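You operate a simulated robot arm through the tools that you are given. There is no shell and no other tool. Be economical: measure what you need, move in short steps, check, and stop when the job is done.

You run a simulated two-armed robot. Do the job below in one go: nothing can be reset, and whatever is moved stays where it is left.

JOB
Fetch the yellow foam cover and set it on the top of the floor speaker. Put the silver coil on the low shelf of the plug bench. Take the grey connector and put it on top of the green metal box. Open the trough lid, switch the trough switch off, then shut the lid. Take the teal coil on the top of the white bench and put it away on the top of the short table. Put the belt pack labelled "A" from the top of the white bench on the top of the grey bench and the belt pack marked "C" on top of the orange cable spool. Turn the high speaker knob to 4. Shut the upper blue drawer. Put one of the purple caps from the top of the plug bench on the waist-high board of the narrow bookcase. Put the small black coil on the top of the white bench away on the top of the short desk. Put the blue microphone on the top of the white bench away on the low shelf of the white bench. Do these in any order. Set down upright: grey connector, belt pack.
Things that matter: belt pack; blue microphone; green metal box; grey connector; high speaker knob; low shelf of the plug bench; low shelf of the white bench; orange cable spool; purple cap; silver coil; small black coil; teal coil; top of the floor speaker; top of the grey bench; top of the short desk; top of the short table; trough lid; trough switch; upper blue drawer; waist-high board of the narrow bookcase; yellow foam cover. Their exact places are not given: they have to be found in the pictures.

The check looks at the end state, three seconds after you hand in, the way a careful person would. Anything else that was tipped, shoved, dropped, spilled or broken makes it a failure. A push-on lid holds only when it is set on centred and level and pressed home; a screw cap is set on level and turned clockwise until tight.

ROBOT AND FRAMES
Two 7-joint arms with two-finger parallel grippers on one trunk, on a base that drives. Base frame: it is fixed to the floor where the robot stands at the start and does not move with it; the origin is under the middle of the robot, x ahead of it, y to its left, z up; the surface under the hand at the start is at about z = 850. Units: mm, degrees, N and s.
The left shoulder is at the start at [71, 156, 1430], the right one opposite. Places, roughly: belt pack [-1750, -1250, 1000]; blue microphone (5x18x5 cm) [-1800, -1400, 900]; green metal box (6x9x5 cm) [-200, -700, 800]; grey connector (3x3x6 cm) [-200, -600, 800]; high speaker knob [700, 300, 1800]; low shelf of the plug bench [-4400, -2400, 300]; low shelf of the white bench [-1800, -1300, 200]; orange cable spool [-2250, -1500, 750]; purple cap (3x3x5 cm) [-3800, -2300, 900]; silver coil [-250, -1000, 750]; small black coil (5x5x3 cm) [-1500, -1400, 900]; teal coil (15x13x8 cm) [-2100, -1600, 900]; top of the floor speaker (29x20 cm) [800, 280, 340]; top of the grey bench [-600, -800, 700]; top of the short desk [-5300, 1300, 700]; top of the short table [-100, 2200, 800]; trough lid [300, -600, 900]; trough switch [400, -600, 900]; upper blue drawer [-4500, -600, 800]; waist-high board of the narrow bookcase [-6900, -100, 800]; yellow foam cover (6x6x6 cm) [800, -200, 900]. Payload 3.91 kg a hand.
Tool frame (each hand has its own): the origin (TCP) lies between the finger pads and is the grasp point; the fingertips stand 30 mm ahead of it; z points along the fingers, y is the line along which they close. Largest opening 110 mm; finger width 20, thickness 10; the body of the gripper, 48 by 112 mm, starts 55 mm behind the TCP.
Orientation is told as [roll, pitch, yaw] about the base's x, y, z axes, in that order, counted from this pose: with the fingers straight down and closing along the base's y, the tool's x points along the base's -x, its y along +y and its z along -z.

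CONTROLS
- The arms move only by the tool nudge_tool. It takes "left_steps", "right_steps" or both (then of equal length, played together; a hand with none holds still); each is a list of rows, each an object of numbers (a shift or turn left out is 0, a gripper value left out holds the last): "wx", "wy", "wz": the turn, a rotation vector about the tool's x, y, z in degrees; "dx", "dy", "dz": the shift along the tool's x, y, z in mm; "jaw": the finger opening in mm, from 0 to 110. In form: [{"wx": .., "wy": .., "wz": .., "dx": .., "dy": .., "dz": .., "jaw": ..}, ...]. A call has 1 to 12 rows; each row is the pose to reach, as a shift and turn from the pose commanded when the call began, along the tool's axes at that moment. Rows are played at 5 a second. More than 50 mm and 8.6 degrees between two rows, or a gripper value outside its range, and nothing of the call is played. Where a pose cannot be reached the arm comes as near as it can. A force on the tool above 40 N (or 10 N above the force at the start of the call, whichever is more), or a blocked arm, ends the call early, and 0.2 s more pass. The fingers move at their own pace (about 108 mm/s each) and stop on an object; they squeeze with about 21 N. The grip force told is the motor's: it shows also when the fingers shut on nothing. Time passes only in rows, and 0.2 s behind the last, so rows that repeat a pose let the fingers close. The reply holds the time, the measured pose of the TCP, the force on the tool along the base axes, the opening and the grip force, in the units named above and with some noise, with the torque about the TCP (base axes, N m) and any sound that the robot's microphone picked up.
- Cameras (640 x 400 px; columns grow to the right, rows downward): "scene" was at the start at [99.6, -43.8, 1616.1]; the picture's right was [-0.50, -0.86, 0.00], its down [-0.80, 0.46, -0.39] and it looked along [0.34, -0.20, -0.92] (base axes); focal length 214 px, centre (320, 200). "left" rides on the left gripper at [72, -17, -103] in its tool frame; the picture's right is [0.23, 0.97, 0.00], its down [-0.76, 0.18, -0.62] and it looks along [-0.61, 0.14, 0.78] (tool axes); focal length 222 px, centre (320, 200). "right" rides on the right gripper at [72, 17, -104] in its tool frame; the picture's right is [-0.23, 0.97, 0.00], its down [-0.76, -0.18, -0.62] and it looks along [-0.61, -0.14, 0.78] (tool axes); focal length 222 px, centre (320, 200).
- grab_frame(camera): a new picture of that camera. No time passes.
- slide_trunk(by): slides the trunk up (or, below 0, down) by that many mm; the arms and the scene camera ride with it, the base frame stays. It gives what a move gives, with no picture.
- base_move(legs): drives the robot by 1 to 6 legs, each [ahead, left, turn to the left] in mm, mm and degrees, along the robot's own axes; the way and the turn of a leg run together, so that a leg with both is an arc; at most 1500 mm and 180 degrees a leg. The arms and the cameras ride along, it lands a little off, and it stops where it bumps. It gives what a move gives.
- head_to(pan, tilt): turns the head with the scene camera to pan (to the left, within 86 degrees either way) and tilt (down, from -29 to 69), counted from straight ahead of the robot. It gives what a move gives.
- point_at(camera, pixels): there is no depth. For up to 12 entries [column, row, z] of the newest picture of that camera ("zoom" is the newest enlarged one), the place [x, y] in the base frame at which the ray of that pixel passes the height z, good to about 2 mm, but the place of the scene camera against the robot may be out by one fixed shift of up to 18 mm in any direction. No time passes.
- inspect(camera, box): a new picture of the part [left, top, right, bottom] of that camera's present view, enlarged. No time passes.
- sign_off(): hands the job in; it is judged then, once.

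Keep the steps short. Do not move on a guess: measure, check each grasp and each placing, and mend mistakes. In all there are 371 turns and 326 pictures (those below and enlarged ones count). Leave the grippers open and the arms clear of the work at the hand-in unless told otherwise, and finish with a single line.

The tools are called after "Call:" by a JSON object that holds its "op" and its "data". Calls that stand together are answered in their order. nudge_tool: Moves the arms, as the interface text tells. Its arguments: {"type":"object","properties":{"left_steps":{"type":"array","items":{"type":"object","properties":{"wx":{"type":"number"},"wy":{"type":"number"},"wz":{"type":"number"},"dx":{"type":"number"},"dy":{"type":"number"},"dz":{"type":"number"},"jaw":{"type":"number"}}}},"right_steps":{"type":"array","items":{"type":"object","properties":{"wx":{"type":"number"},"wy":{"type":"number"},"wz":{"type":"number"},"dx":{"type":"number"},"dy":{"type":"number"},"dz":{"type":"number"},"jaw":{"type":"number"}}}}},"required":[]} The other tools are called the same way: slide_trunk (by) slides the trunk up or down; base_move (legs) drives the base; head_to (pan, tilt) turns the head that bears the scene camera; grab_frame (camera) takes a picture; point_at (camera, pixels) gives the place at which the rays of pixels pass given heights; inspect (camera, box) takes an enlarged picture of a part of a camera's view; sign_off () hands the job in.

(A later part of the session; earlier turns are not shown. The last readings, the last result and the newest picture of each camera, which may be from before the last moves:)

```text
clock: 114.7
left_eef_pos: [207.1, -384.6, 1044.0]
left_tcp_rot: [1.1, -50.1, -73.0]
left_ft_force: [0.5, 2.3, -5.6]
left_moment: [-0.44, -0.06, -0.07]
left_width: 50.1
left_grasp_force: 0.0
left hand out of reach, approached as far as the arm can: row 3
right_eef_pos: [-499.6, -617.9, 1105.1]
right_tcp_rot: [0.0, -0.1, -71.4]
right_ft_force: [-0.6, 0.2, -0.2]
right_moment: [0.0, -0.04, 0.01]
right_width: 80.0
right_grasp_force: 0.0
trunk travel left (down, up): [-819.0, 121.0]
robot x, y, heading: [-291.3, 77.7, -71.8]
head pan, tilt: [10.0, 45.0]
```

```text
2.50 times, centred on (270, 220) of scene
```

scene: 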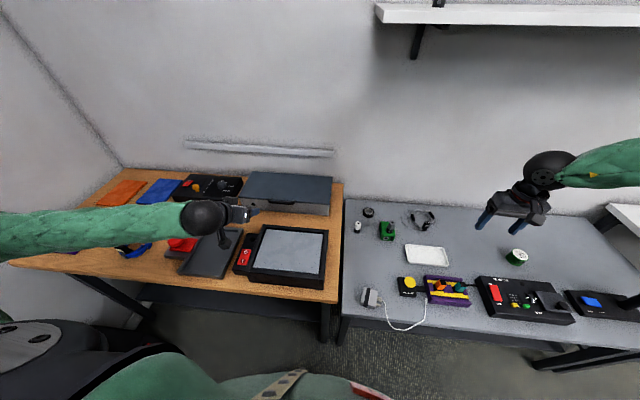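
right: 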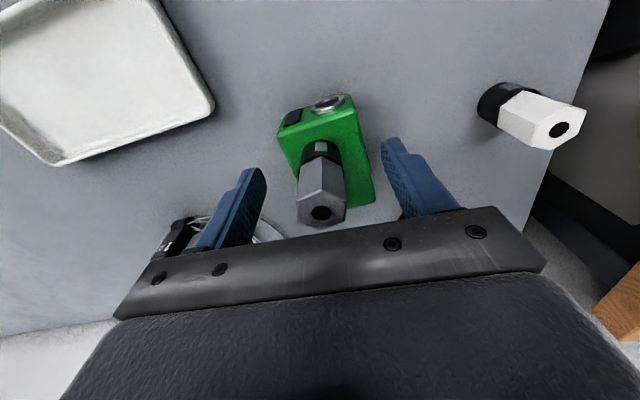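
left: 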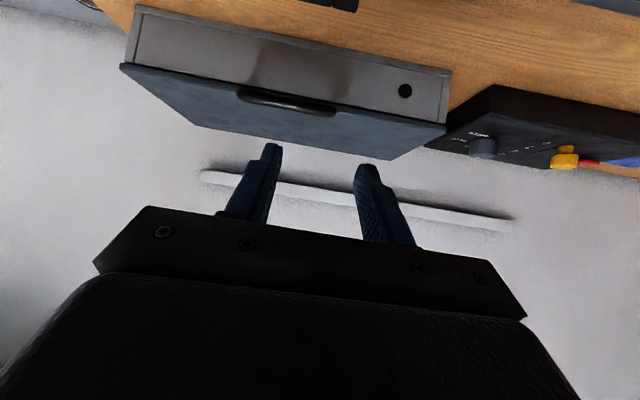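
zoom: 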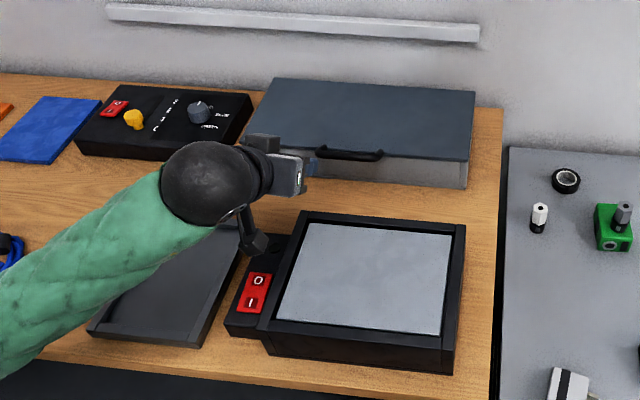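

Reach ends here with the shoulder this high. Raising the hand by 90, then lowering the trunk 190 so the arm reaches forward more level.

Call:
{"op": "nudge_tool", "data": {"left_steps": [{"dx": -25, "dz": -25}, {"dx": -48, "dz": -45}, {"dx": -70, "dz": -60}]}}

Call:
{"op": "slide_trunk", "data": {"by": -190}}

Call:
{"op": "grab_frame", "data": {"camera": "scene"}}

```text
clock: 115.5
left_eef_pos: [204.3, -373.5, 1118.9]
left_tcp_rot: [0.8, -48.5, -73.1]
left_ft_force: [-0.1, 1.1, 0.8]
left_moment: [-0.03, 0.04, 0.02]
left_width: 49.8
left_grasp_force: 0.2
right_eef_pos: [-499.5, -618.4, 1106.3]
right_tcp_rot: [0.0, -0.1, -71.5]
right_ft_force: [-0.4, 0.0, 0.7]
right_moment: [-0.01, 0.01, 0.06]
right_width: 80.0
right_grasp_force: 0.1
trunk travel left (down, up): [-819.0, 121.0]
robot x, y, heading: [-287.1, 83.8, -71.4]
head pan, tilt: [10.0, 45.0]
```

```text
clock: 117.2
left_eef_pos: [203.6, -373.9, 957.4]
left_tcp_rot: [0.9, -49.3, -73.0]
left_ft_force: [-1.6, 10.0, 11.3]
left_moment: [0.0, 0.27, -0.19]
left_width: 48.7
left_grasp_force: 0.0
right_eef_pos: [-498.8, -617.2, 937.4]
right_tcp_rot: [-0.2, -0.1, -71.4]
right_ft_force: [-0.6, 0.1, -0.4]
right_moment: [-0.02, 0.02, 0.05]
right_width: 80.0
right_grasp_force: 0.1
trunk travel left (down, up): [-650.0, 290.0]
robot x, y, heading: [-288.5, 82.2, -71.2]
head pan, tilt: [10.0, 45.0]
stopped: the force on the tool passed its limit at 56 N (the readings are from after the stop); the commanded pose is now the measured one
```

```text
229 pictures are left
```

scene: 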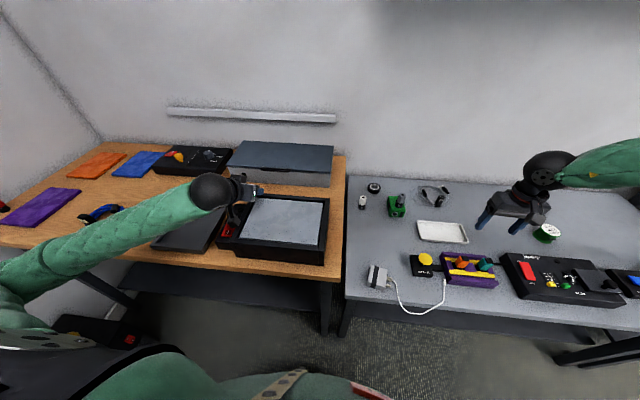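

The camera bracket touched the black device. Raising the trunk 50 at once and checking.

Call:
{"op": "slide_trunk", "data": {"by": 50}}

Call:
{"op": "inspect", "data": {"camera": "scene", "box": [140, 130, 380, 290]}}

Call:
{"op": "grab_frame", "data": {"camera": "left"}}

```text
clock: 118.1
left_eef_pos: [204.3, -376.1, 1005.2]
left_tcp_rot: [0.9, -49.2, -72.9]
left_ft_force: [0.5, 0.9, 0.8]
left_moment: [0.0, -0.02, -0.02]
left_width: 49.9
left_grasp_force: 0.0
right_eef_pos: [-500.1, -619.4, 987.5]
right_tcp_rot: [-0.1, -0.1, -71.5]
right_ft_force: [0.2, 0.4, -0.2]
right_moment: [0.01, -0.01, 0.0]
right_width: 80.0
right_grasp_force: 0.1
trunk travel left (down, up): [-700.0, 240.0]
robot x, y, heading: [-285.2, 81.7, -71.4]
head pan, tilt: [10.0, 45.0]
```

```text
2.50 times, centred on (260, 210) of scene
```

zoom: 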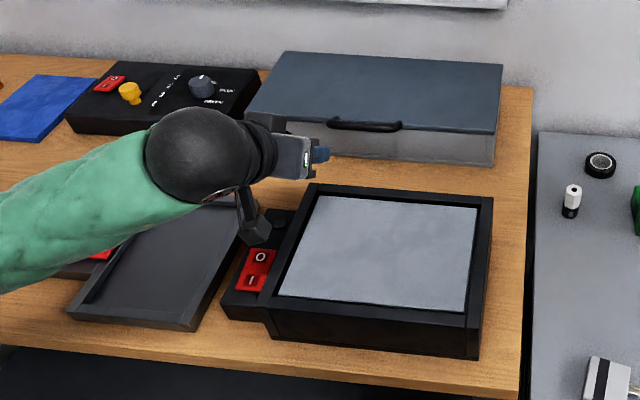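

```text
227 pictures are left
```

left: 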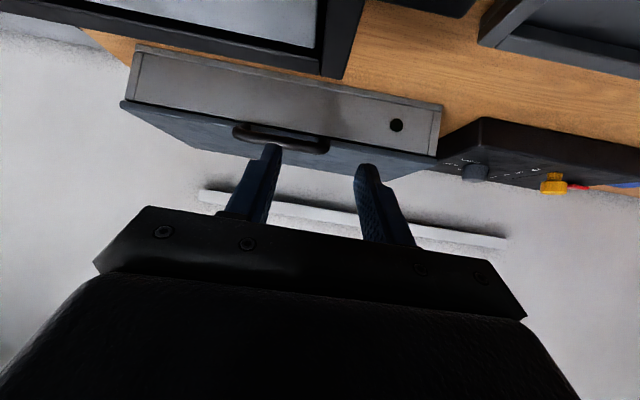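

Nothing moved, but the camera bracket needs more clearance, so I'll use a 30° tilt. Moving to a pre-insert spot in front of and above the bar.

Call:
{"op": "nudge_tool", "data": {"left_steps": [{"wy": 7, "dx": -7, "dy": -10, "dz": 13}, {"wy": 14, "dx": -15, "dy": -20, "dz": 26}, {"wy": 19, "dx": -22, "dy": -30, "dz": 39}]}}

Call:
{"op": "grab_frame", "data": {"camera": "left"}}

Call:
{"op": "inspect", "data": {"camera": "scene", "box": [180, 120, 360, 240]}}

```text
clock: 118.9
left_eef_pos: [189.7, -426.5, 996.3]
left_tcp_rot: [0.8, -30.1, -72.7]
left_ft_force: [0.0, 0.6, -0.4]
left_moment: [0.01, -0.02, -0.02]
left_width: 50.1
left_grasp_force: 0.1
right_eef_pos: [-499.8, -618.2, 985.4]
right_tcp_rot: [-0.1, 0.2, -71.4]
right_ft_force: [-0.3, -0.3, -0.5]
right_moment: [0.04, 0.0, 0.02]
right_width: 79.9
right_grasp_force: 0.1
trunk travel left (down, up): [-700.0, 240.0]
robot x, y, heading: [-290.5, 80.6, -71.6]
head pan, tilt: [10.0, 45.0]
```

```text
226 pictures are left
```

left: 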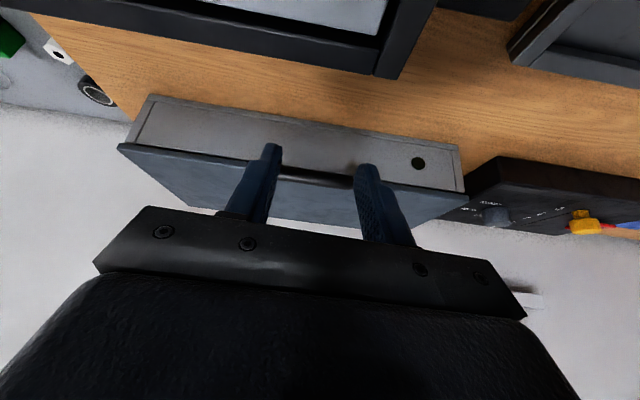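

```text
3.33 times, centred on (270, 180) of scene
```

zoom: 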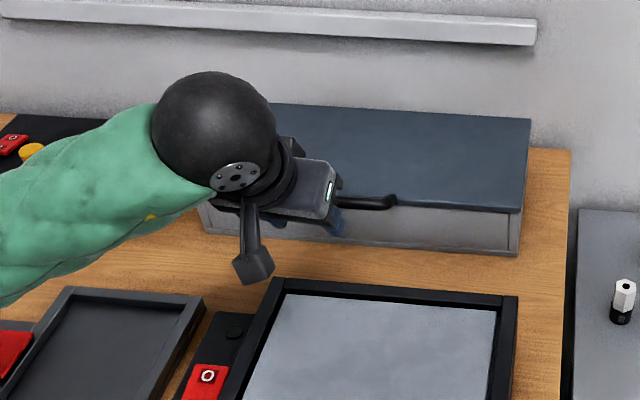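

Call:
{"op": "inspect", "data": {"camera": "left", "box": [220, 120, 440, 240]}}

Call:
{"op": "point_at", "data": {"camera": "left", "pixels": [[318, 179, 950], [318, 179, 940], [318, 179, 960]]}}

```text
2.91 times, centred on (330, 180) of left
```

zoom: 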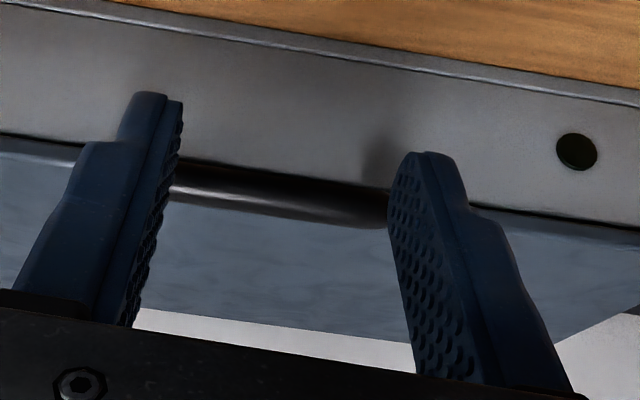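

```text
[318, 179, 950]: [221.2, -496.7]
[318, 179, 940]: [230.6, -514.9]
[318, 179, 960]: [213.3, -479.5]
```

The bar's right end seems close behind the right finger, so I'll shift 12 mm and narrow the jaw to 36, then insert 60 mm along the fingers.

Call:
{"op": "nudge_tool", "data": {"left_steps": [{"dy": -12, "jaw": 36}, {"dy": -12, "dz": 20}, {"dy": -12, "dz": 40}, {"dy": -12, "dz": 60}]}}

Call:
{"op": "inspect", "data": {"camera": "left", "box": [180, 100, 460, 260]}}

Call:
{"op": "inspect", "data": {"camera": "scene", "box": [180, 120, 360, 240]}}

```text
clock: 119.9
left_eef_pos: [188.9, -458.5, 943.3]
left_tcp_rot: [0.8, -30.3, -72.7]
left_ft_force: [0.9, -0.2, -0.3]
left_moment: [0.02, -0.01, -0.02]
left_width: 36.1
left_grasp_force: 0.1
right_eef_pos: [-499.4, -619.9, 986.3]
right_tcp_rot: [0.0, 0.1, -71.5]
right_ft_force: [0.3, 0.2, 0.4]
right_moment: [-0.04, 0.02, -0.01]
right_width: 80.0
right_grasp_force: 0.2
trunk travel left (down, up): [-700.0, 240.0]
robot x, y, heading: [-288.2, 76.3, -71.8]
head pan, tilt: [10.0, 45.0]
```

```text
2.29 times, centred on (320, 180) of left
```

zoom: 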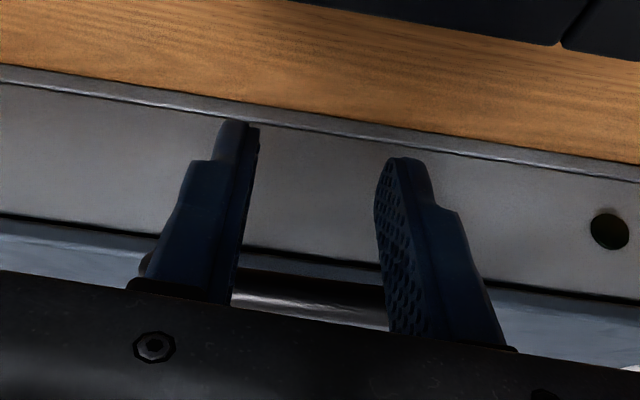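

```text
3.33 times, centred on (270, 180) of scene
```

zoom: 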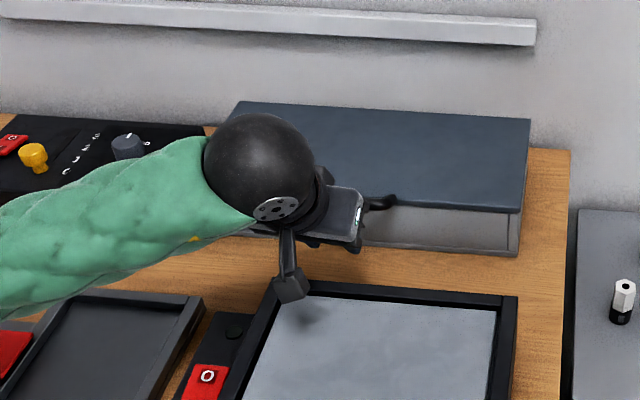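

Fingers are behind/under the bar. Lifting: first contact, then the arc to about 30°.

Call:
{"op": "nudge_tool", "data": {"left_steps": [{"dx": -13}, {"dx": -26}, {"dx": -40, "dz": -15}, {"dx": -54, "dz": -31}, {"dx": -71, "dz": -45, "dy": 1}, {"dx": -87, "dz": -57, "dy": 1.5}, {"dx": -106, "dz": -68, "dy": 2}, {"dx": -125, "dz": -78, "dy": 3}]}}

Call:
{"op": "inspect", "data": {"camera": "left", "box": [120, 60, 520, 280]}}

Call:
{"op": "inspect", "data": {"camera": "scene", "box": [180, 100, 360, 220]}}

```text
clock: 121.7
left_eef_pos: [210.6, -523.3, 1075.3]
left_tcp_rot: [0.7, -30.3, -72.7]
left_ft_force: [0.0, 0.5, -0.1]
left_moment: [0.01, -0.02, 0.01]
left_width: 35.6
left_grasp_force: 0.0
right_eef_pos: [-499.9, -618.3, 986.9]
right_tcp_rot: [-0.1, 0.0, -71.5]
right_ft_force: [0.2, 0.4, 0.0]
right_moment: [0.02, 0.01, -0.01]
right_width: 80.1
right_grasp_force: 0.2
trunk travel left (down, up): [-700.0, 240.0]
robot x, y, heading: [-288.5, 84.8, -71.3]
head pan, tilt: [10.0, 45.0]
```

```text
1.60 times, centred on (320, 170) of left
```

zoom: 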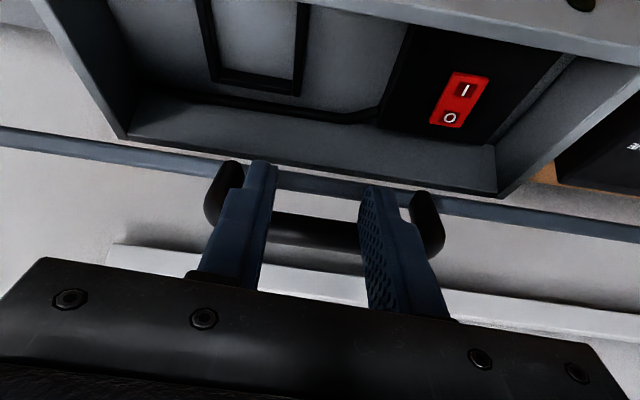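

```text
3.33 times, centred on (270, 160) of scene
```

zoom: 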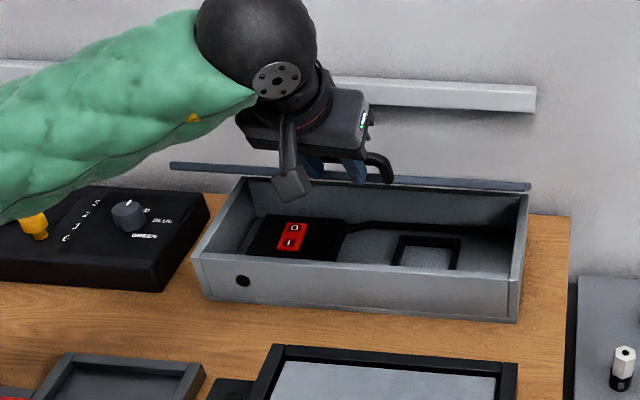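

The lid has swung open, showing the red rocker inside. Withdrawing the hand gently and checking that the lid stays.

Call:
{"op": "nudge_tool", "data": {"left_steps": [{"dx": 5, "dz": -20}, {"dx": 10, "dz": -50}, {"dx": 20, "dz": -80}, {"dx": 30, "dz": -100}]}}

Call:
{"op": "inspect", "data": {"camera": "scene", "box": [180, 80, 360, 220]}}

Call:
{"op": "grab_frame", "data": {"camera": "left"}}

```text
clock: 122.7
left_eef_pos: [187.8, -451.4, 1147.3]
left_tcp_rot: [0.7, -30.2, -72.7]
left_ft_force: [0.2, 0.2, 0.4]
left_moment: [0.01, -0.03, -0.01]
left_width: 36.2
left_grasp_force: 0.1
right_eef_pos: [-500.0, -618.7, 988.2]
right_tcp_rot: [-0.1, -0.1, -71.5]
right_ft_force: [0.7, 0.9, -0.5]
right_moment: [-0.01, 0.0, 0.03]
right_width: 79.9
right_grasp_force: 0.1
trunk travel left (down, up): [-700.0, 240.0]
robot x, y, heading: [-288.3, 84.1, -71.6]
head pan, tilt: [10.0, 45.0]
```

```text
2.86 times, centred on (270, 150) of scene
```

zoom: 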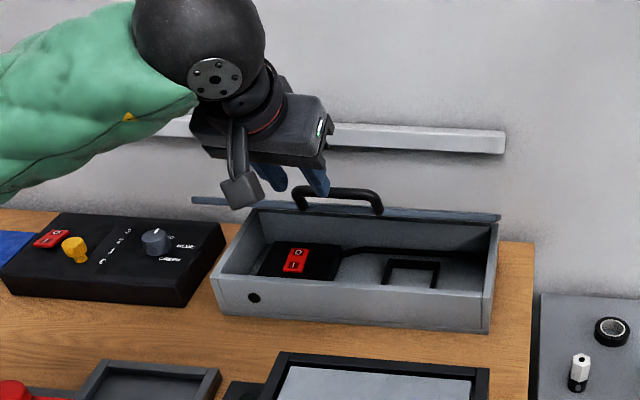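

```text
218 pictures are left
```

left: 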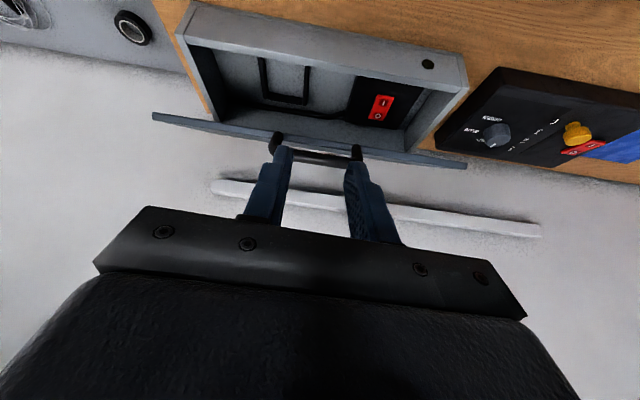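

The lid is at roughly 30–40° and stays by itself. I'll return under the bar and continue the arc to about 75°.

Call:
{"op": "nudge_tool", "data": {"left_steps": [{"dx": -10, "dz": 20}, {"dx": -20, "dz": 50}, {"dx": -25, "dz": 80}, {"dx": -30, "dz": 100}, {"dx": -50, "dz": 93, "dy": 1}, {"dx": -70, "dz": 88, "dy": 2}, {"dx": -112, "dz": 82, "dy": 4}, {"dx": -154, "dz": 83, "dy": 6}, {"dx": -195, "dz": 92, "dy": 9}, {"dx": -215, "dz": 100, "dy": 10}]}}

Call:
{"op": "inspect", "data": {"camera": "scene", "box": [180, 40, 360, 220]}}

Call:
{"op": "grab_frame", "data": {"camera": "left"}}

```text
clock: 124.9
left_eef_pos: [265.9, -672.9, 1172.1]
left_tcp_rot: [0.6, -30.4, -72.7]
left_ft_force: [-0.6, 0.6, 1.4]
left_moment: [0.04, -0.01, 0.01]
left_width: 35.9
left_grasp_force: 0.0
right_eef_pos: [-499.6, -616.2, 988.6]
right_tcp_rot: [0.0, 0.0, -71.3]
right_ft_force: [-0.5, -0.2, 0.6]
right_moment: [-0.01, -0.01, 0.0]
right_width: 79.9
right_grasp_force: 0.1
trunk travel left (down, up): [-700.0, 240.0]
robot x, y, heading: [-287.3, 82.9, -71.1]
head pan, tilt: [10.0, 45.0]
```

```text
2.22 times, centred on (270, 130) of scene
```

zoom: 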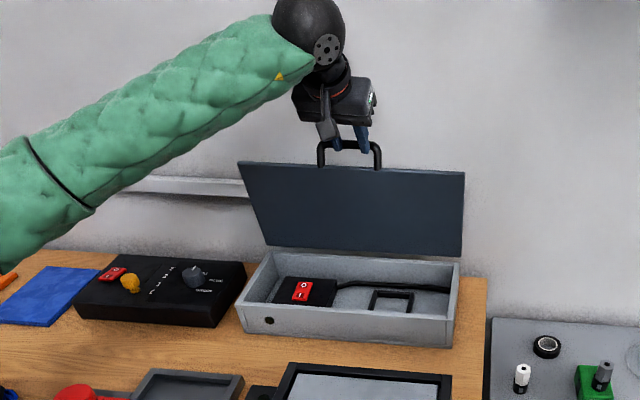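

```text
216 pictures are left
```

left: 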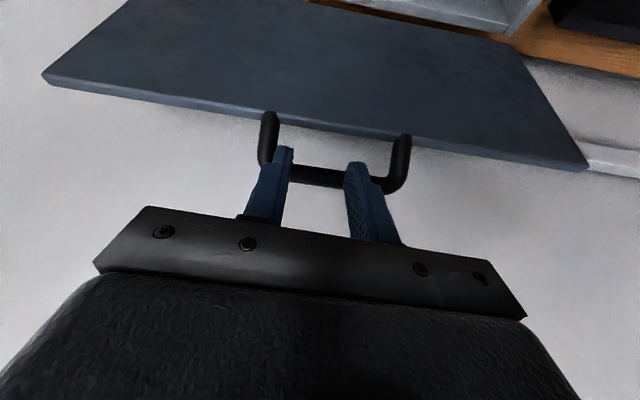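

Lid is now near vertical. Backing the hand off and turning it tool-down to look at the switch.

Call:
{"op": "nudge_tool", "data": {"left_steps": [{"dx": 20, "dz": -10}, {"dx": 40, "dz": -40}, {"dx": 70, "dz": -60}, {"dx": 110, "dz": -70}, {"dx": 150, "dz": -70, "wy": 6}, {"dx": 180, "dz": -60, "wy": 14}, {"dx": 210, "dz": -50, "wy": 22}, {"dx": 230, "dz": -40, "wy": 30}]}}

Call:
{"op": "grab_frame", "data": {"camera": "left"}}

Call:
{"op": "inspect", "data": {"camera": "scene", "box": [180, 60, 360, 220]}}

```text
clock: 126.7
left_eef_pos: [202.5, -462.7, 1087.5]
left_tcp_rot: [0.5, -0.1, -72.4]
left_ft_force: [-0.2, 0.5, -0.4]
left_moment: [0.01, -0.01, 0.0]
left_width: 36.1
left_grasp_force: 0.1
right_eef_pos: [-498.6, -618.7, 987.0]
right_tcp_rot: [-0.2, 0.0, -71.3]
right_ft_force: [-0.2, 0.3, 0.1]
right_moment: [0.0, -0.02, -0.03]
right_width: 80.0
right_grasp_force: 0.1
trunk travel left (down, up): [-700.0, 240.0]
robot x, y, heading: [-293.1, 82.4, -71.4]
head pan, tilt: [10.0, 45.0]
```

```text
215 pictures are left
```

left: 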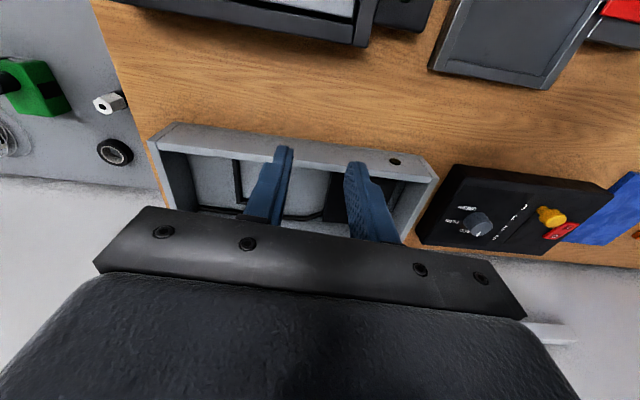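

```text
2.50 times, centred on (270, 140) of scene
```

zoom: 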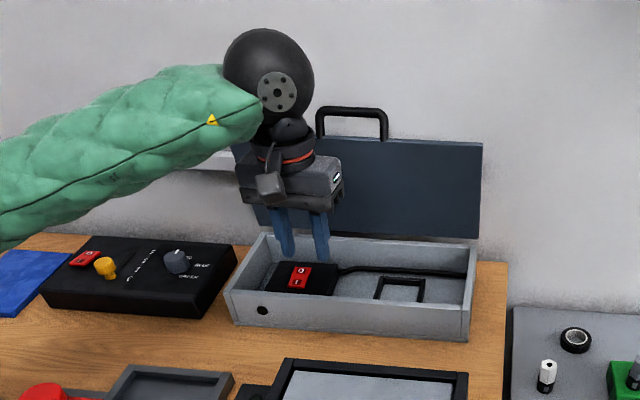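

Call:
{"op": "inspect", "data": {"camera": "scene", "box": [255, 155, 325, 200]}}

Call:
{"op": "nudge_tool", "data": {"left_steps": [{"dx": 40}, {"dx": 80}]}}

Call:
{"op": "inspect", "data": {"camera": "left", "box": [220, 60, 480, 220]}}

```text
8.89 times, centred on (290, 178) of scene
```

zoom: 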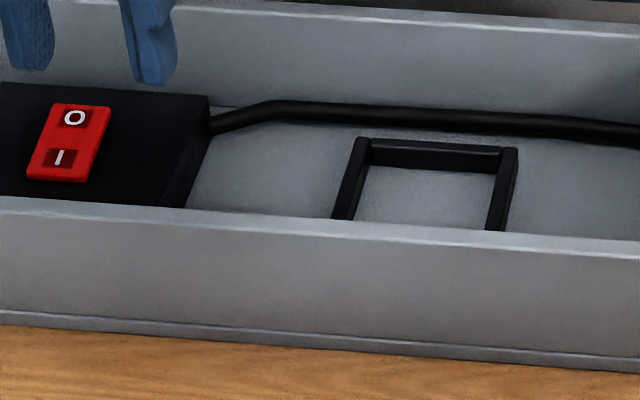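

```text
clock: 127.3
left_eef_pos: [178.8, -389.7, 1087.3]
left_tcp_rot: [0.6, -0.3, -72.4]
left_ft_force: [0.5, -0.2, 0.4]
left_moment: [-0.01, -0.03, 0.01]
left_width: 36.1
left_grasp_force: 0.1
right_eef_pos: [-499.7, -617.9, 987.3]
right_tcp_rot: [-0.1, 0.1, -71.5]
right_ft_force: [0.2, 0.7, 0.7]
right_moment: [-0.01, -0.02, -0.01]
right_width: 80.0
right_grasp_force: 0.1
trunk travel left (down, up): [-700.0, 240.0]
robot x, y, heading: [-288.9, 79.6, -71.8]
head pan, tilt: [10.0, 45.0]
```

```text
2.46 times, centred on (350, 140) of left
```

zoom: 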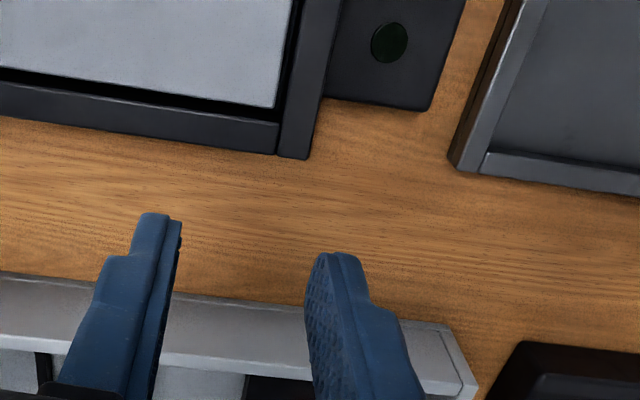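

Call:
{"op": "nudge_tool", "data": {"left_steps": [{"dz": -40, "dx": -15}, {"dz": -80, "dx": -30}]}}

Call:
{"op": "grab_frame", "data": {"camera": "left"}}

```text
clock: 127.9
left_eef_pos: [182.4, -419.2, 1167.4]
left_tcp_rot: [0.7, -0.1, -72.2]
left_ft_force: [-0.3, 0.5, 0.3]
left_moment: [0.02, 0.0, 0.04]
left_width: 36.1
left_grasp_force: 0.0
right_eef_pos: [-498.9, -619.2, 986.7]
right_tcp_rot: [0.0, 0.0, -71.3]
right_ft_force: [0.4, 0.1, 0.5]
right_moment: [0.02, -0.02, 0.0]
right_width: 80.3
right_grasp_force: 0.1
trunk travel left (down, up): [-700.0, 240.0]
robot x, y, heading: [-292.2, 83.0, -71.3]
head pan, tilt: [10.0, 45.0]
```

```text
211 pictures are left
```

left: 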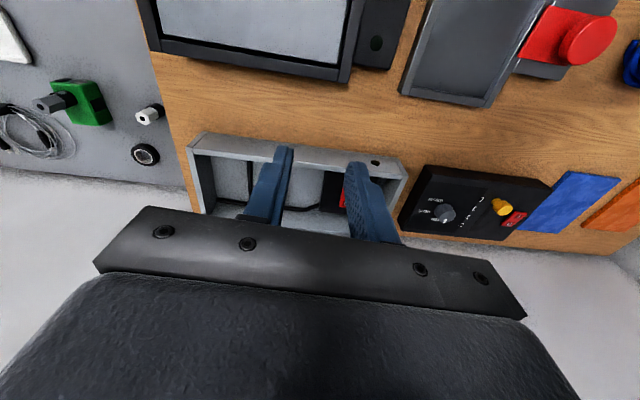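

Call:
{"op": "nudge_tool", "data": {"left_steps": [{"dy": 30, "dx": 30}, {"dy": 55, "dx": 60}]}}

Call:
{"op": "inspect", "data": {"camera": "left", "box": [260, 110, 400, 220]}}

```text
clock: 128.5
left_eef_pos: [215.8, -345.4, 1168.6]
left_tcp_rot: [0.6, -0.3, -72.5]
left_ft_force: [0.3, 0.5, -0.3]
left_moment: [-0.05, -0.01, -0.03]
left_width: 36.0
left_grasp_force: 0.0
right_eef_pos: [-500.5, -617.3, 987.3]
right_tcp_rot: [-0.2, 0.1, -71.7]
right_ft_force: [-0.4, 0.2, -0.1]
right_moment: [-0.02, -0.04, 0.0]
right_width: 80.1
right_grasp_force: 0.1
trunk travel left (down, up): [-700.0, 240.0]
robot x, y, heading: [-286.2, 84.8, -71.7]
head pan, tilt: [10.0, 45.0]
```

```text
3.64 times, centred on (330, 165) of left
```

zoom: 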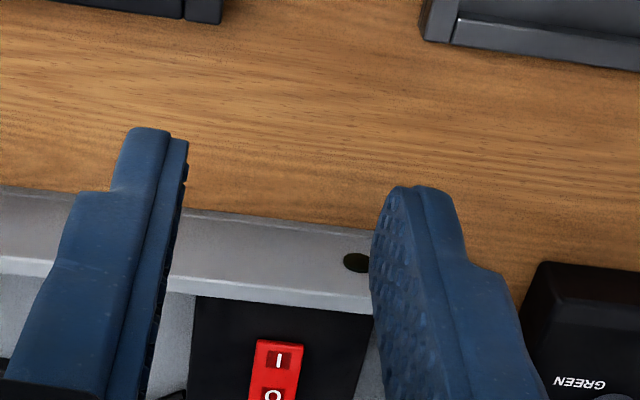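

Call:
{"op": "nudge_tool", "data": {"left_steps": [{"dx": -30}, {"dx": -40}]}}

Call:
{"op": "inspect", "data": {"camera": "left", "box": [280, 140, 360, 220]}}

```text
clock: 129.1
left_eef_pos: [231.0, -381.6, 1169.3]
left_tcp_rot: [0.6, -0.3, -72.3]
left_ft_force: [-0.3, -0.8, -0.3]
left_moment: [0.01, 0.01, 0.04]
left_width: 35.8
left_grasp_force: 0.0
right_eef_pos: [-498.8, -618.2, 986.6]
right_tcp_rot: [0.0, -0.1, -71.3]
right_ft_force: [-0.8, 1.2, -0.5]
right_moment: [0.01, -0.01, -0.01]
right_width: 79.8
right_grasp_force: 0.0
trunk travel left (down, up): [-700.0, 240.0]
robot x, y, heading: [-289.8, 80.1, -71.6]
head pan, tilt: [10.0, 45.0]
```

```text
5.00 times, centred on (320, 180) of left
```

zoom: 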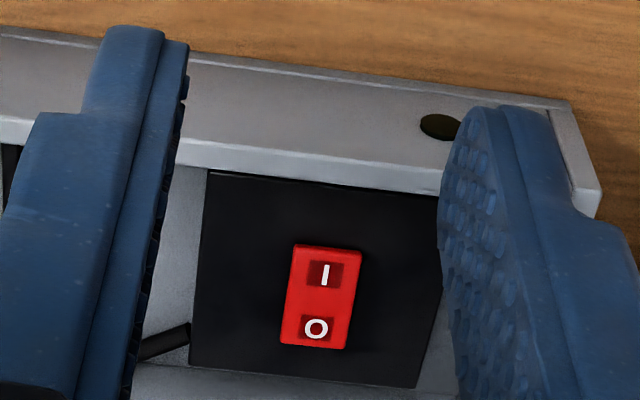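

Pressing the O end will do it. Measuring O at (319.4,205.6) in the left view, then a second view from 80 mm lower.

Call:
{"op": "point_at", "data": {"camera": "left", "pixels": [[319.4, 205.6, 880], [319.4, 205.6, 900], [321, 195, 900]]}}

Call:
{"op": "nudge_tool", "data": {"left_steps": [{"dz": 40}, {"dz": 80}]}}

Call:
{"op": "inspect", "data": {"camera": "left", "box": [260, 160, 380, 240]}}

```text
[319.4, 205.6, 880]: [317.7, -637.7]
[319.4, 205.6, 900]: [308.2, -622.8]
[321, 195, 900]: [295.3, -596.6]
```

```text
clock: 129.7
left_eef_pos: [232.6, -380.1, 1089.3]
left_tcp_rot: [0.6, -0.2, -72.4]
left_ft_force: [0.2, 0.6, -0.1]
left_moment: [-0.04, 0.0, -0.01]
left_width: 36.1
left_grasp_force: 0.2
right_eef_pos: [-498.8, -618.5, 988.0]
right_tcp_rot: [0.0, 0.0, -71.6]
right_ft_force: [0.2, 0.5, -0.6]
right_moment: [-0.04, 0.05, 0.01]
right_width: 79.9
right_grasp_force: 0.0
trunk travel left (down, up): [-700.0, 240.0]
robot x, y, heading: [-287.7, 82.8, -71.5]
head pan, tilt: [10.0, 45.0]
```

```text
5.00 times, centred on (320, 200) of left
```

zoom: 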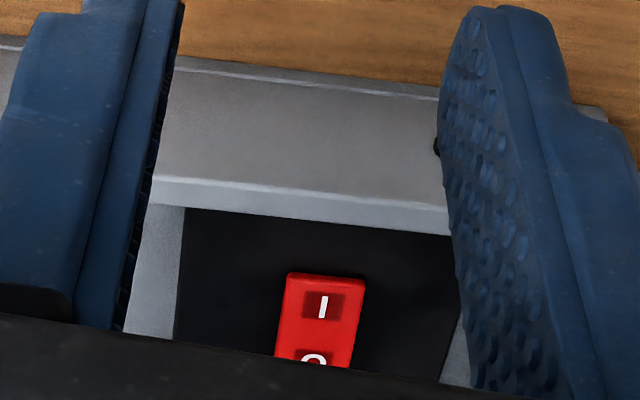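

Call:
{"op": "point_at", "data": {"camera": "left", "pixels": [[320.4, 221.4, 880], [320.4, 221.4, 900], [318.5, 231.5, 900], [318.5, 231.5, 890]]}}

```text
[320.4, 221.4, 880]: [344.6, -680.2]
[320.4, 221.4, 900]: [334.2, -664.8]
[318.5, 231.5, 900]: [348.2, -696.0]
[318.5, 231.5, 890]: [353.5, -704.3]
```

The last rays used an older picture; re-measuring with the zoom picture itself.

Call:
{"op": "point_at", "data": {"camera": "zoom", "pixels": [[322, 307, 880], [322, 307, 900], [313, 360, 900], [313, 360, 890]]}}

```text
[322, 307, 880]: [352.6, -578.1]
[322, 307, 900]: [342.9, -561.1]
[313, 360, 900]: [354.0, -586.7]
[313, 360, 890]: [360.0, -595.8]
```

The O end is at about (355,-590,898). Moving above it with closed fingers tilted 15°.

Call:
{"op": "nudge_tool", "data": {"left_steps": [{"dx": -45, "dy": 11, "wy": -5, "jaw": 0}, {"dx": -92, "dy": 22, "wy": -10}, {"dx": -139, "dy": 33, "wy": -15}, {"dx": -186, "dy": 44, "wy": -15}, {"dx": -233, "dy": 54, "wy": -15}, {"dx": -233, "dy": 54, "wy": -15, "dz": 45}, {"dx": -233, "dy": 54, "wy": -15, "dz": 90}, {"dx": -233, "dy": 54, "wy": -15, "dz": 119}]}}

Call:
{"op": "inspect", "data": {"camera": "left", "box": [220, 100, 420, 240]}}

Call:
{"op": "inspect", "data": {"camera": "scene", "box": [200, 80, 340, 220]}}

```text
clock: 131.5
left_eef_pos: [356.0, -586.5, 969.4]
left_tcp_rot: [0.6, -15.3, -72.5]
left_ft_force: [0.0, -0.2, -1.0]
left_moment: [-0.02, -0.05, -0.01]
left_width: 0.0
left_grasp_force: 21.1
right_eef_pos: [-499.0, -617.3, 988.2]
right_tcp_rot: [-0.1, 0.0, -71.6]
right_ft_force: [1.5, -0.2, -0.2]
right_moment: [-0.02, -0.01, -0.01]
right_width: 80.0
right_grasp_force: 0.0
trunk travel left (down, up): [-700.0, 240.0]
robot x, y, heading: [-294.8, 82.1, -71.5]
head pan, tilt: [10.0, 45.0]
```

```text
2.86 times, centred on (320, 170) of left
```

zoom: 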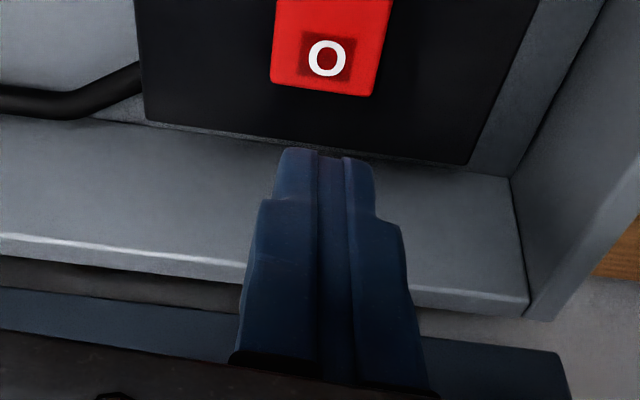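

```text
2.86 times, centred on (270, 150) of scene
```

zoom: 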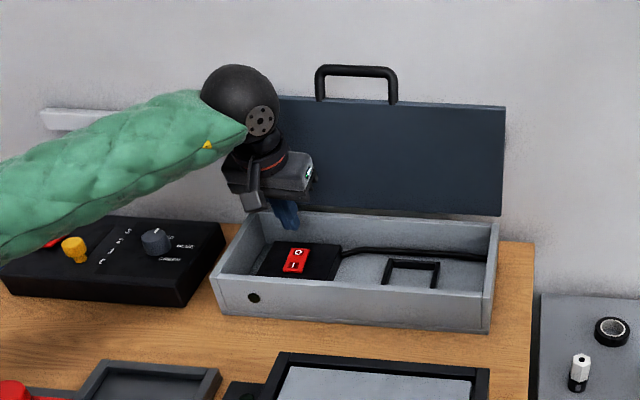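

Call:
{"op": "point_at", "data": {"camera": "zoom", "pixels": [[327, 60, 898], [327, 60, 890], [325, 90, 895]]}}

```text
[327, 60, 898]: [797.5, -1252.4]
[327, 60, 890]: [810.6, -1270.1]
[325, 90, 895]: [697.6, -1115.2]
```

By geometry the tip will land about 2 mm beyond the O centre. Pressing down gradually.

Call:
{"op": "nudge_tool", "data": {"left_steps": [{"dz": 19, "dx": 5}, {"dz": 34, "dx": 9.3}, {"dz": 39, "dx": 10.7}, {"dz": 43, "dx": 11.8}]}}

```text
clock: 132.5
left_eef_pos: [356.3, -586.9, 925.8]
left_tcp_rot: [0.6, -15.3, -72.6]
left_ft_force: [2.6, -3.7, 7.2]
left_moment: [-0.1, -0.02, 0.02]
left_width: 0.0
left_grasp_force: 21.0
right_eef_pos: [-499.3, -619.1, 987.7]
right_tcp_rot: [-0.1, 0.0, -71.5]
right_ft_force: [0.4, 0.1, 1.2]
right_moment: [0.02, -0.01, -0.01]
right_width: 80.0
right_grasp_force: 0.1
trunk travel left (down, up): [-700.0, 240.0]
robot x, y, heading: [-288.9, 82.0, -71.4]
head pan, tilt: [10.0, 45.0]
```

Contact (7 N) at tip z ≈ 897. Pressing on in small steps.

Call:
{"op": "nudge_tool", "data": {"left_steps": [{"dz": 2, "dx": 0.5}, {"dz": 4, "dx": 1}, {"dz": 6, "dx": 1.6}, {"dz": 8, "dx": 2.1}]}}

```text
clock: 133.3
left_eef_pos: [356.3, -587.8, 925.7]
left_tcp_rot: [0.6, -15.8, -72.4]
left_ft_force: [-0.7, -0.6, 4.4]
left_moment: [0.13, -0.03, 0.01]
left_width: 0.0
left_grasp_force: 21.9
right_eef_pos: [-499.8, -617.7, 987.3]
right_tcp_rot: [-0.1, -0.1, -71.4]
right_ft_force: [-0.4, 0.3, -0.1]
right_moment: [0.0, 0.04, -0.04]
right_width: 80.0
right_grasp_force: 0.1
trunk travel left (down, up): [-700.0, 240.0]
robot x, y, heading: [-290.3, 79.1, -71.4]
head pan, tilt: [10.0, 45.0]
stopped in row 3 (left hand): the force on the tool passed its limit at 43 N (the readings are from after the stop); the commanded pose is now the measured one
```

Pressed to 43 N. Lifting and inspecting the rocker.

Call:
{"op": "nudge_tool", "data": {"left_steps": [{"dz": -40, "dx": -10}, {"dz": -80, "dx": -5}, {"dz": -110, "dx": 30}, {"dz": -120, "dx": 75, "wy": 5}, {"dz": -120, "dx": 120, "wy": 10}, {"dz": -120, "dx": 165, "wy": 15}]}}

Call:
{"op": "inspect", "data": {"camera": "left", "box": [220, 100, 420, 240]}}

Call:
{"op": "inspect", "data": {"camera": "scene", "box": [255, 155, 325, 200]}}

```text
clock: 134.7
left_eef_pos: [300.0, -403.0, 995.2]
left_tcp_rot: [0.6, -0.5, -72.3]
left_ft_force: [-0.4, 0.0, -0.1]
left_moment: [-0.01, 0.02, -0.01]
left_width: 0.0
left_grasp_force: 21.5
right_eef_pos: [-498.9, -616.1, 988.6]
right_tcp_rot: [-0.1, 0.1, -71.6]
right_ft_force: [0.1, -0.3, -0.2]
right_moment: [0.0, 0.02, 0.01]
right_width: 80.1
right_grasp_force: 0.0
trunk travel left (down, up): [-700.0, 240.0]
robot x, y, heading: [-288.3, 81.8, -71.4]
head pan, tilt: [10.0, 45.0]
```

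```text
2.86 times, centred on (320, 170) of left
```

zoom: 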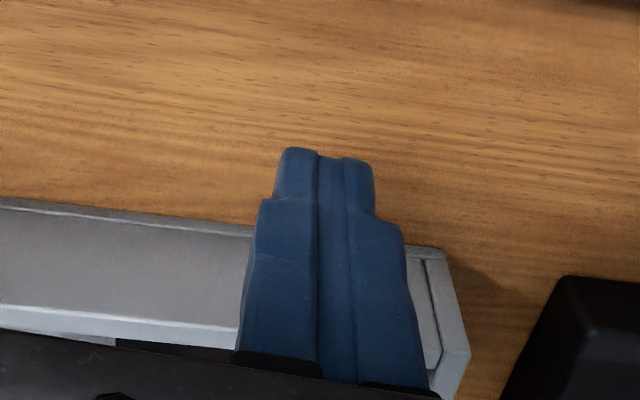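

```text
8.89 times, centred on (290, 178) of scene
```

zoom: 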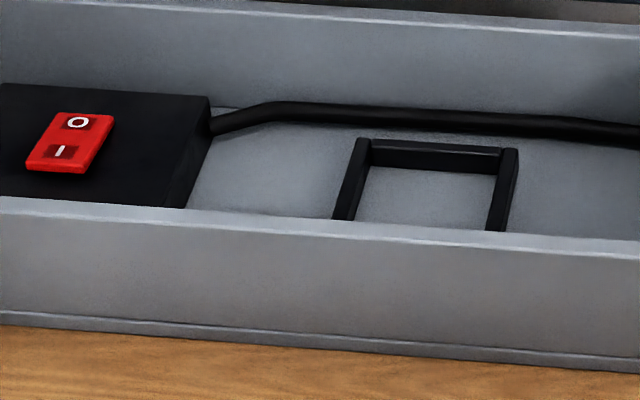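

The rocker tilted: the O end is now down, so it's off. Now to shut the lid: raising the hand to view the upright lid's handle.

Call:
{"op": "nudge_tool", "data": {"left_steps": [{"dz": -50, "jaw": 30}, {"dz": -100}, {"dz": -150}, {"dz": -200, "dy": -20}, {"dz": -250, "dy": -40}, {"dz": -290, "dy": -60}]}}

Call:
{"op": "grab_frame", "data": {"camera": "left"}}

Call:
{"op": "grab_frame", "data": {"camera": "scene"}}

```text
refused: row 4 steps farther than a row can; nothing moved
```

```text
203 pictures are left
```

left: 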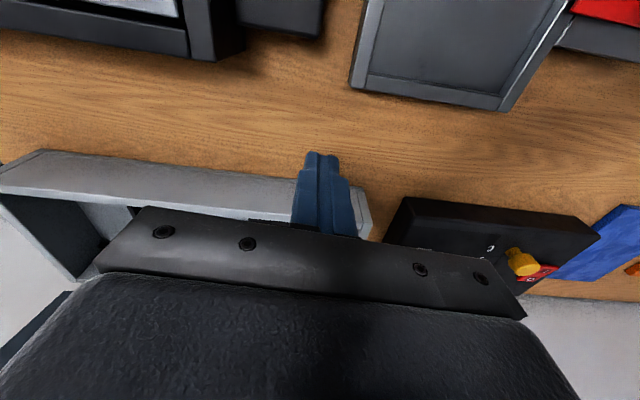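

```text
202 pictures are left
```

scene: 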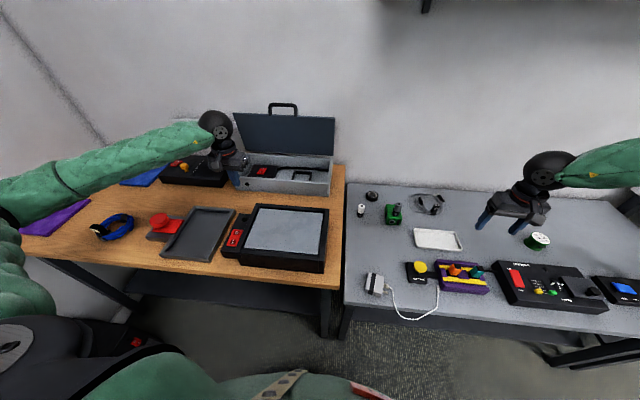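

Call:
{"op": "nudge_tool", "data": {"left_steps": [{"dz": -45, "jaw": 30}, {"dz": -90}, {"dz": -135, "dy": -10}, {"dz": -180, "dy": -20}, {"dz": -225, "dy": -35}, {"dz": -270, "dy": -50}, {"dz": -310, "dy": -60}]}}

Call:
{"op": "grab_frame", "data": {"camera": "left"}}

```text
clock: 136.3
left_eef_pos: [240.7, -421.8, 1304.4]
left_tcp_rot: [0.6, -0.4, -72.4]
left_ft_force: [-0.4, 0.1, 0.0]
left_moment: [0.0, -0.03, -0.03]
left_width: 30.0
left_grasp_force: 0.0
right_eef_pos: [-499.5, -618.1, 987.1]
right_tcp_rot: [-0.1, -0.1, -71.4]
right_ft_force: [0.1, 1.1, 0.2]
right_moment: [0.01, 0.02, 0.02]
right_width: 80.1
right_grasp_force: 0.1
trunk travel left (down, up): [-700.0, 240.0]
robot x, y, heading: [-290.0, 78.2, -71.5]
head pan, tilt: [10.0, 45.0]
```

```text
201 pictures are left
```

left: 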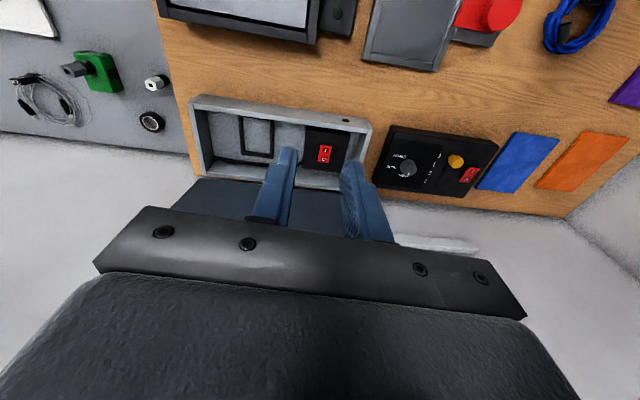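

Call:
{"op": "nudge_tool", "data": {"left_steps": [{"dx": 45}, {"dx": 90}, {"dx": 130, "wy": -8}, {"dx": 130, "wy": -15}]}}

Call:
{"op": "grab_frame", "data": {"camera": "left"}}

```text
clock: 137.3
left_eef_pos: [196.8, -295.9, 1301.7]
left_tcp_rot: [0.6, -15.5, -72.3]
left_ft_force: [0.6, -0.7, -0.1]
left_moment: [-0.04, 0.01, -0.03]
left_width: 29.9
left_grasp_force: 0.2
right_eef_pos: [-498.0, -617.9, 986.3]
right_tcp_rot: [-0.1, 0.0, -71.5]
right_ft_force: [0.4, 0.0, 1.0]
right_moment: [0.04, -0.03, 0.04]
right_width: 79.8
right_grasp_force: 0.1
trunk travel left (down, up): [-700.0, 240.0]
robot x, y, heading: [-287.6, 80.8, -71.2]
head pan, tilt: [10.0, 45.0]
```

```text
200 pictures are left
```

left: 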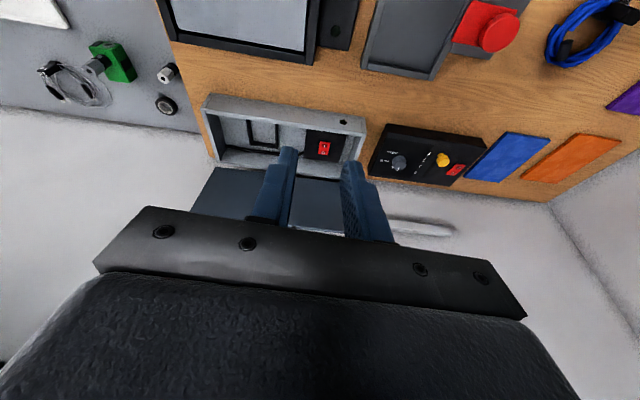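

Call:
{"op": "nudge_tool", "data": {"left_steps": [{"wy": -7, "dz": 15}, {"wy": -14, "dz": 30}, {"wy": -21, "dz": 45}, {"wy": -28, "dz": 60}, {"wy": -34, "dz": 60}]}}

Call:
{"op": "grab_frame", "data": {"camera": "left"}}

```text
clock: 138.5
left_eef_pos: [228.8, -346.4, 1263.4]
left_tcp_rot: [0.9, -49.7, -73.0]
left_ft_force: [-0.1, -0.7, 0.7]
left_moment: [-0.01, 0.0, 0.0]
left_width: 30.0
left_grasp_force: 0.0
left hand out of reach, approached as far as the arm can: row 3, 4, 5
right_eef_pos: [-499.9, -616.6, 988.5]
right_tcp_rot: [-0.1, 0.1, -71.4]
right_ft_force: [0.8, 0.6, 0.1]
right_moment: [0.04, 0.02, -0.01]
right_width: 80.1
right_grasp_force: 0.1
trunk travel left (down, up): [-700.0, 240.0]
robot x, y, heading: [-293.4, 82.5, -71.3]
head pan, tilt: [10.0, 45.0]
```

```text
199 pictures are left
```

left: 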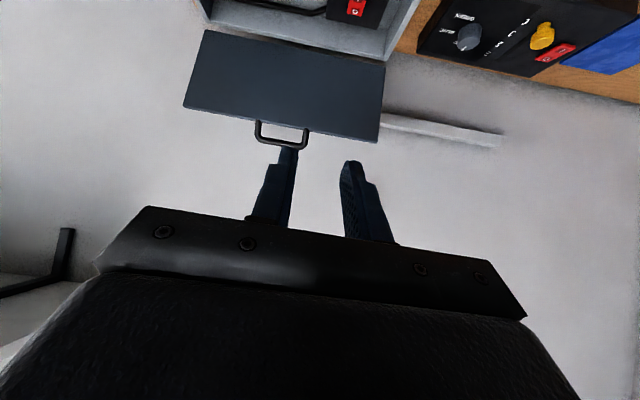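

Call:
{"op": "point_at", "data": {"camera": "left", "pixels": [[185, 107, 1120], [377, 141, 1120], [185, 107, 1110], [377, 141, 1110], [282, 146, 1160], [282, 146, 1150], [206, 30, 925], [388, 60, 925]]}}

Call:
{"op": "inspect", "data": {"camera": "scene", "box": [220, 80, 360, 200]}}

```text
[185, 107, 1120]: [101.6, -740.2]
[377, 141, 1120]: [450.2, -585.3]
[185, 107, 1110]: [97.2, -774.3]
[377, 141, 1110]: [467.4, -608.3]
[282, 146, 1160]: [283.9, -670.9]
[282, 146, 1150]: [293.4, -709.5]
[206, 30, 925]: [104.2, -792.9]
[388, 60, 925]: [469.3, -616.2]
```

```text
3.33 times, centred on (290, 140) of scene
```

zoom: 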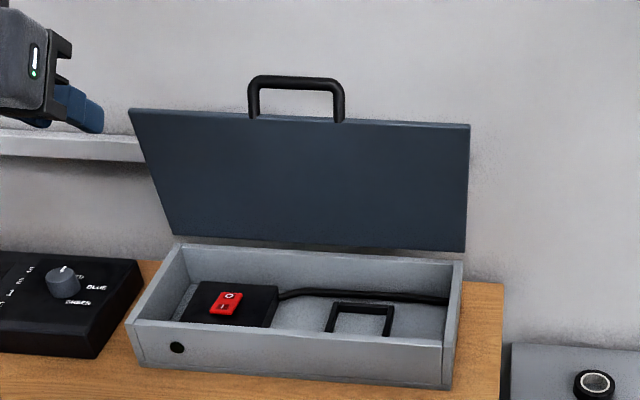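

Call:
{"op": "point_at", "data": {"camera": "left", "pixels": [[636, 101, 850], [600, 92, 850], [400, 52, 850], [282, 146, 1152]]}}

```text
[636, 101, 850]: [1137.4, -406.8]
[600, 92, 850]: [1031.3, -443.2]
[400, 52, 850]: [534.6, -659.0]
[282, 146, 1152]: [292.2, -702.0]
```

The bar is at about (292,-702,1151), wall about 45 mm behind it. Moving to just above and behind the bar, tool tilt 20°.

Call:
{"op": "nudge_tool", "data": {"left_steps": [{"dx": -26, "dy": -5.5, "dz": 35, "wy": 7.5}, {"dx": -52, "dy": -11, "dz": 71, "wy": 15}, {"dx": -78, "dy": -16.5, "dz": 106, "wy": 22.5}, {"dx": -104, "dy": -22, "dz": 141, "wy": 29.7}, {"dx": -130, "dy": -28, "dz": 177, "wy": 29.7}, {"dx": -156, "dy": -33, "dz": 212, "wy": 29.7}]}}

Call:
{"op": "grab_frame", "data": {"camera": "left"}}

```text
clock: 139.9
left_eef_pos: [279.4, -608.2, 1239.7]
left_tcp_rot: [0.5, -19.7, -72.6]
left_ft_force: [-0.2, 0.1, 0.2]
left_moment: [0.01, 0.0, 0.0]
left_width: 30.0
left_grasp_force: 0.0
right_eef_pos: [-498.3, -620.0, 985.5]
right_tcp_rot: [0.0, 0.1, -71.5]
right_ft_force: [-0.2, -0.5, 0.1]
right_moment: [-0.03, 0.0, -0.02]
right_width: 80.1
right_grasp_force: 0.0
trunk travel left (down, up): [-700.0, 240.0]
robot x, y, heading: [-286.8, 81.6, -71.3]
head pan, tilt: [10.0, 45.0]
```

```text
197 pictures are left
```

left: 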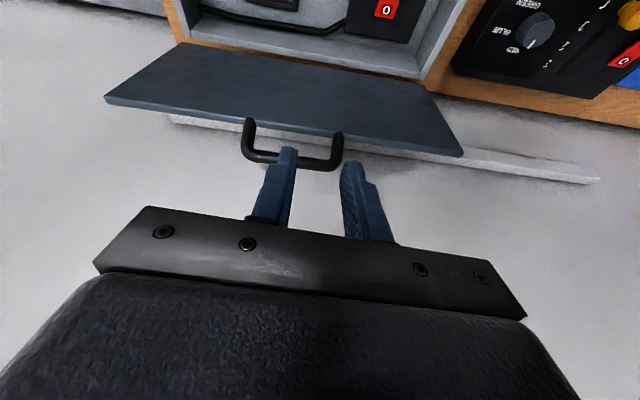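

Call:
{"op": "point_at", "data": {"camera": "left", "pixels": [[293, 161, 1150], [293, 161, 1160], [293, 161, 1140], [106, 97, 1110], [462, 153, 1110]]}}

```text
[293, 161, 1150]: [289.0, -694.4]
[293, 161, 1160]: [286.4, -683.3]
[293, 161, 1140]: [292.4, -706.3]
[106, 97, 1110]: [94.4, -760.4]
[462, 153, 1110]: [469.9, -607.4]
```

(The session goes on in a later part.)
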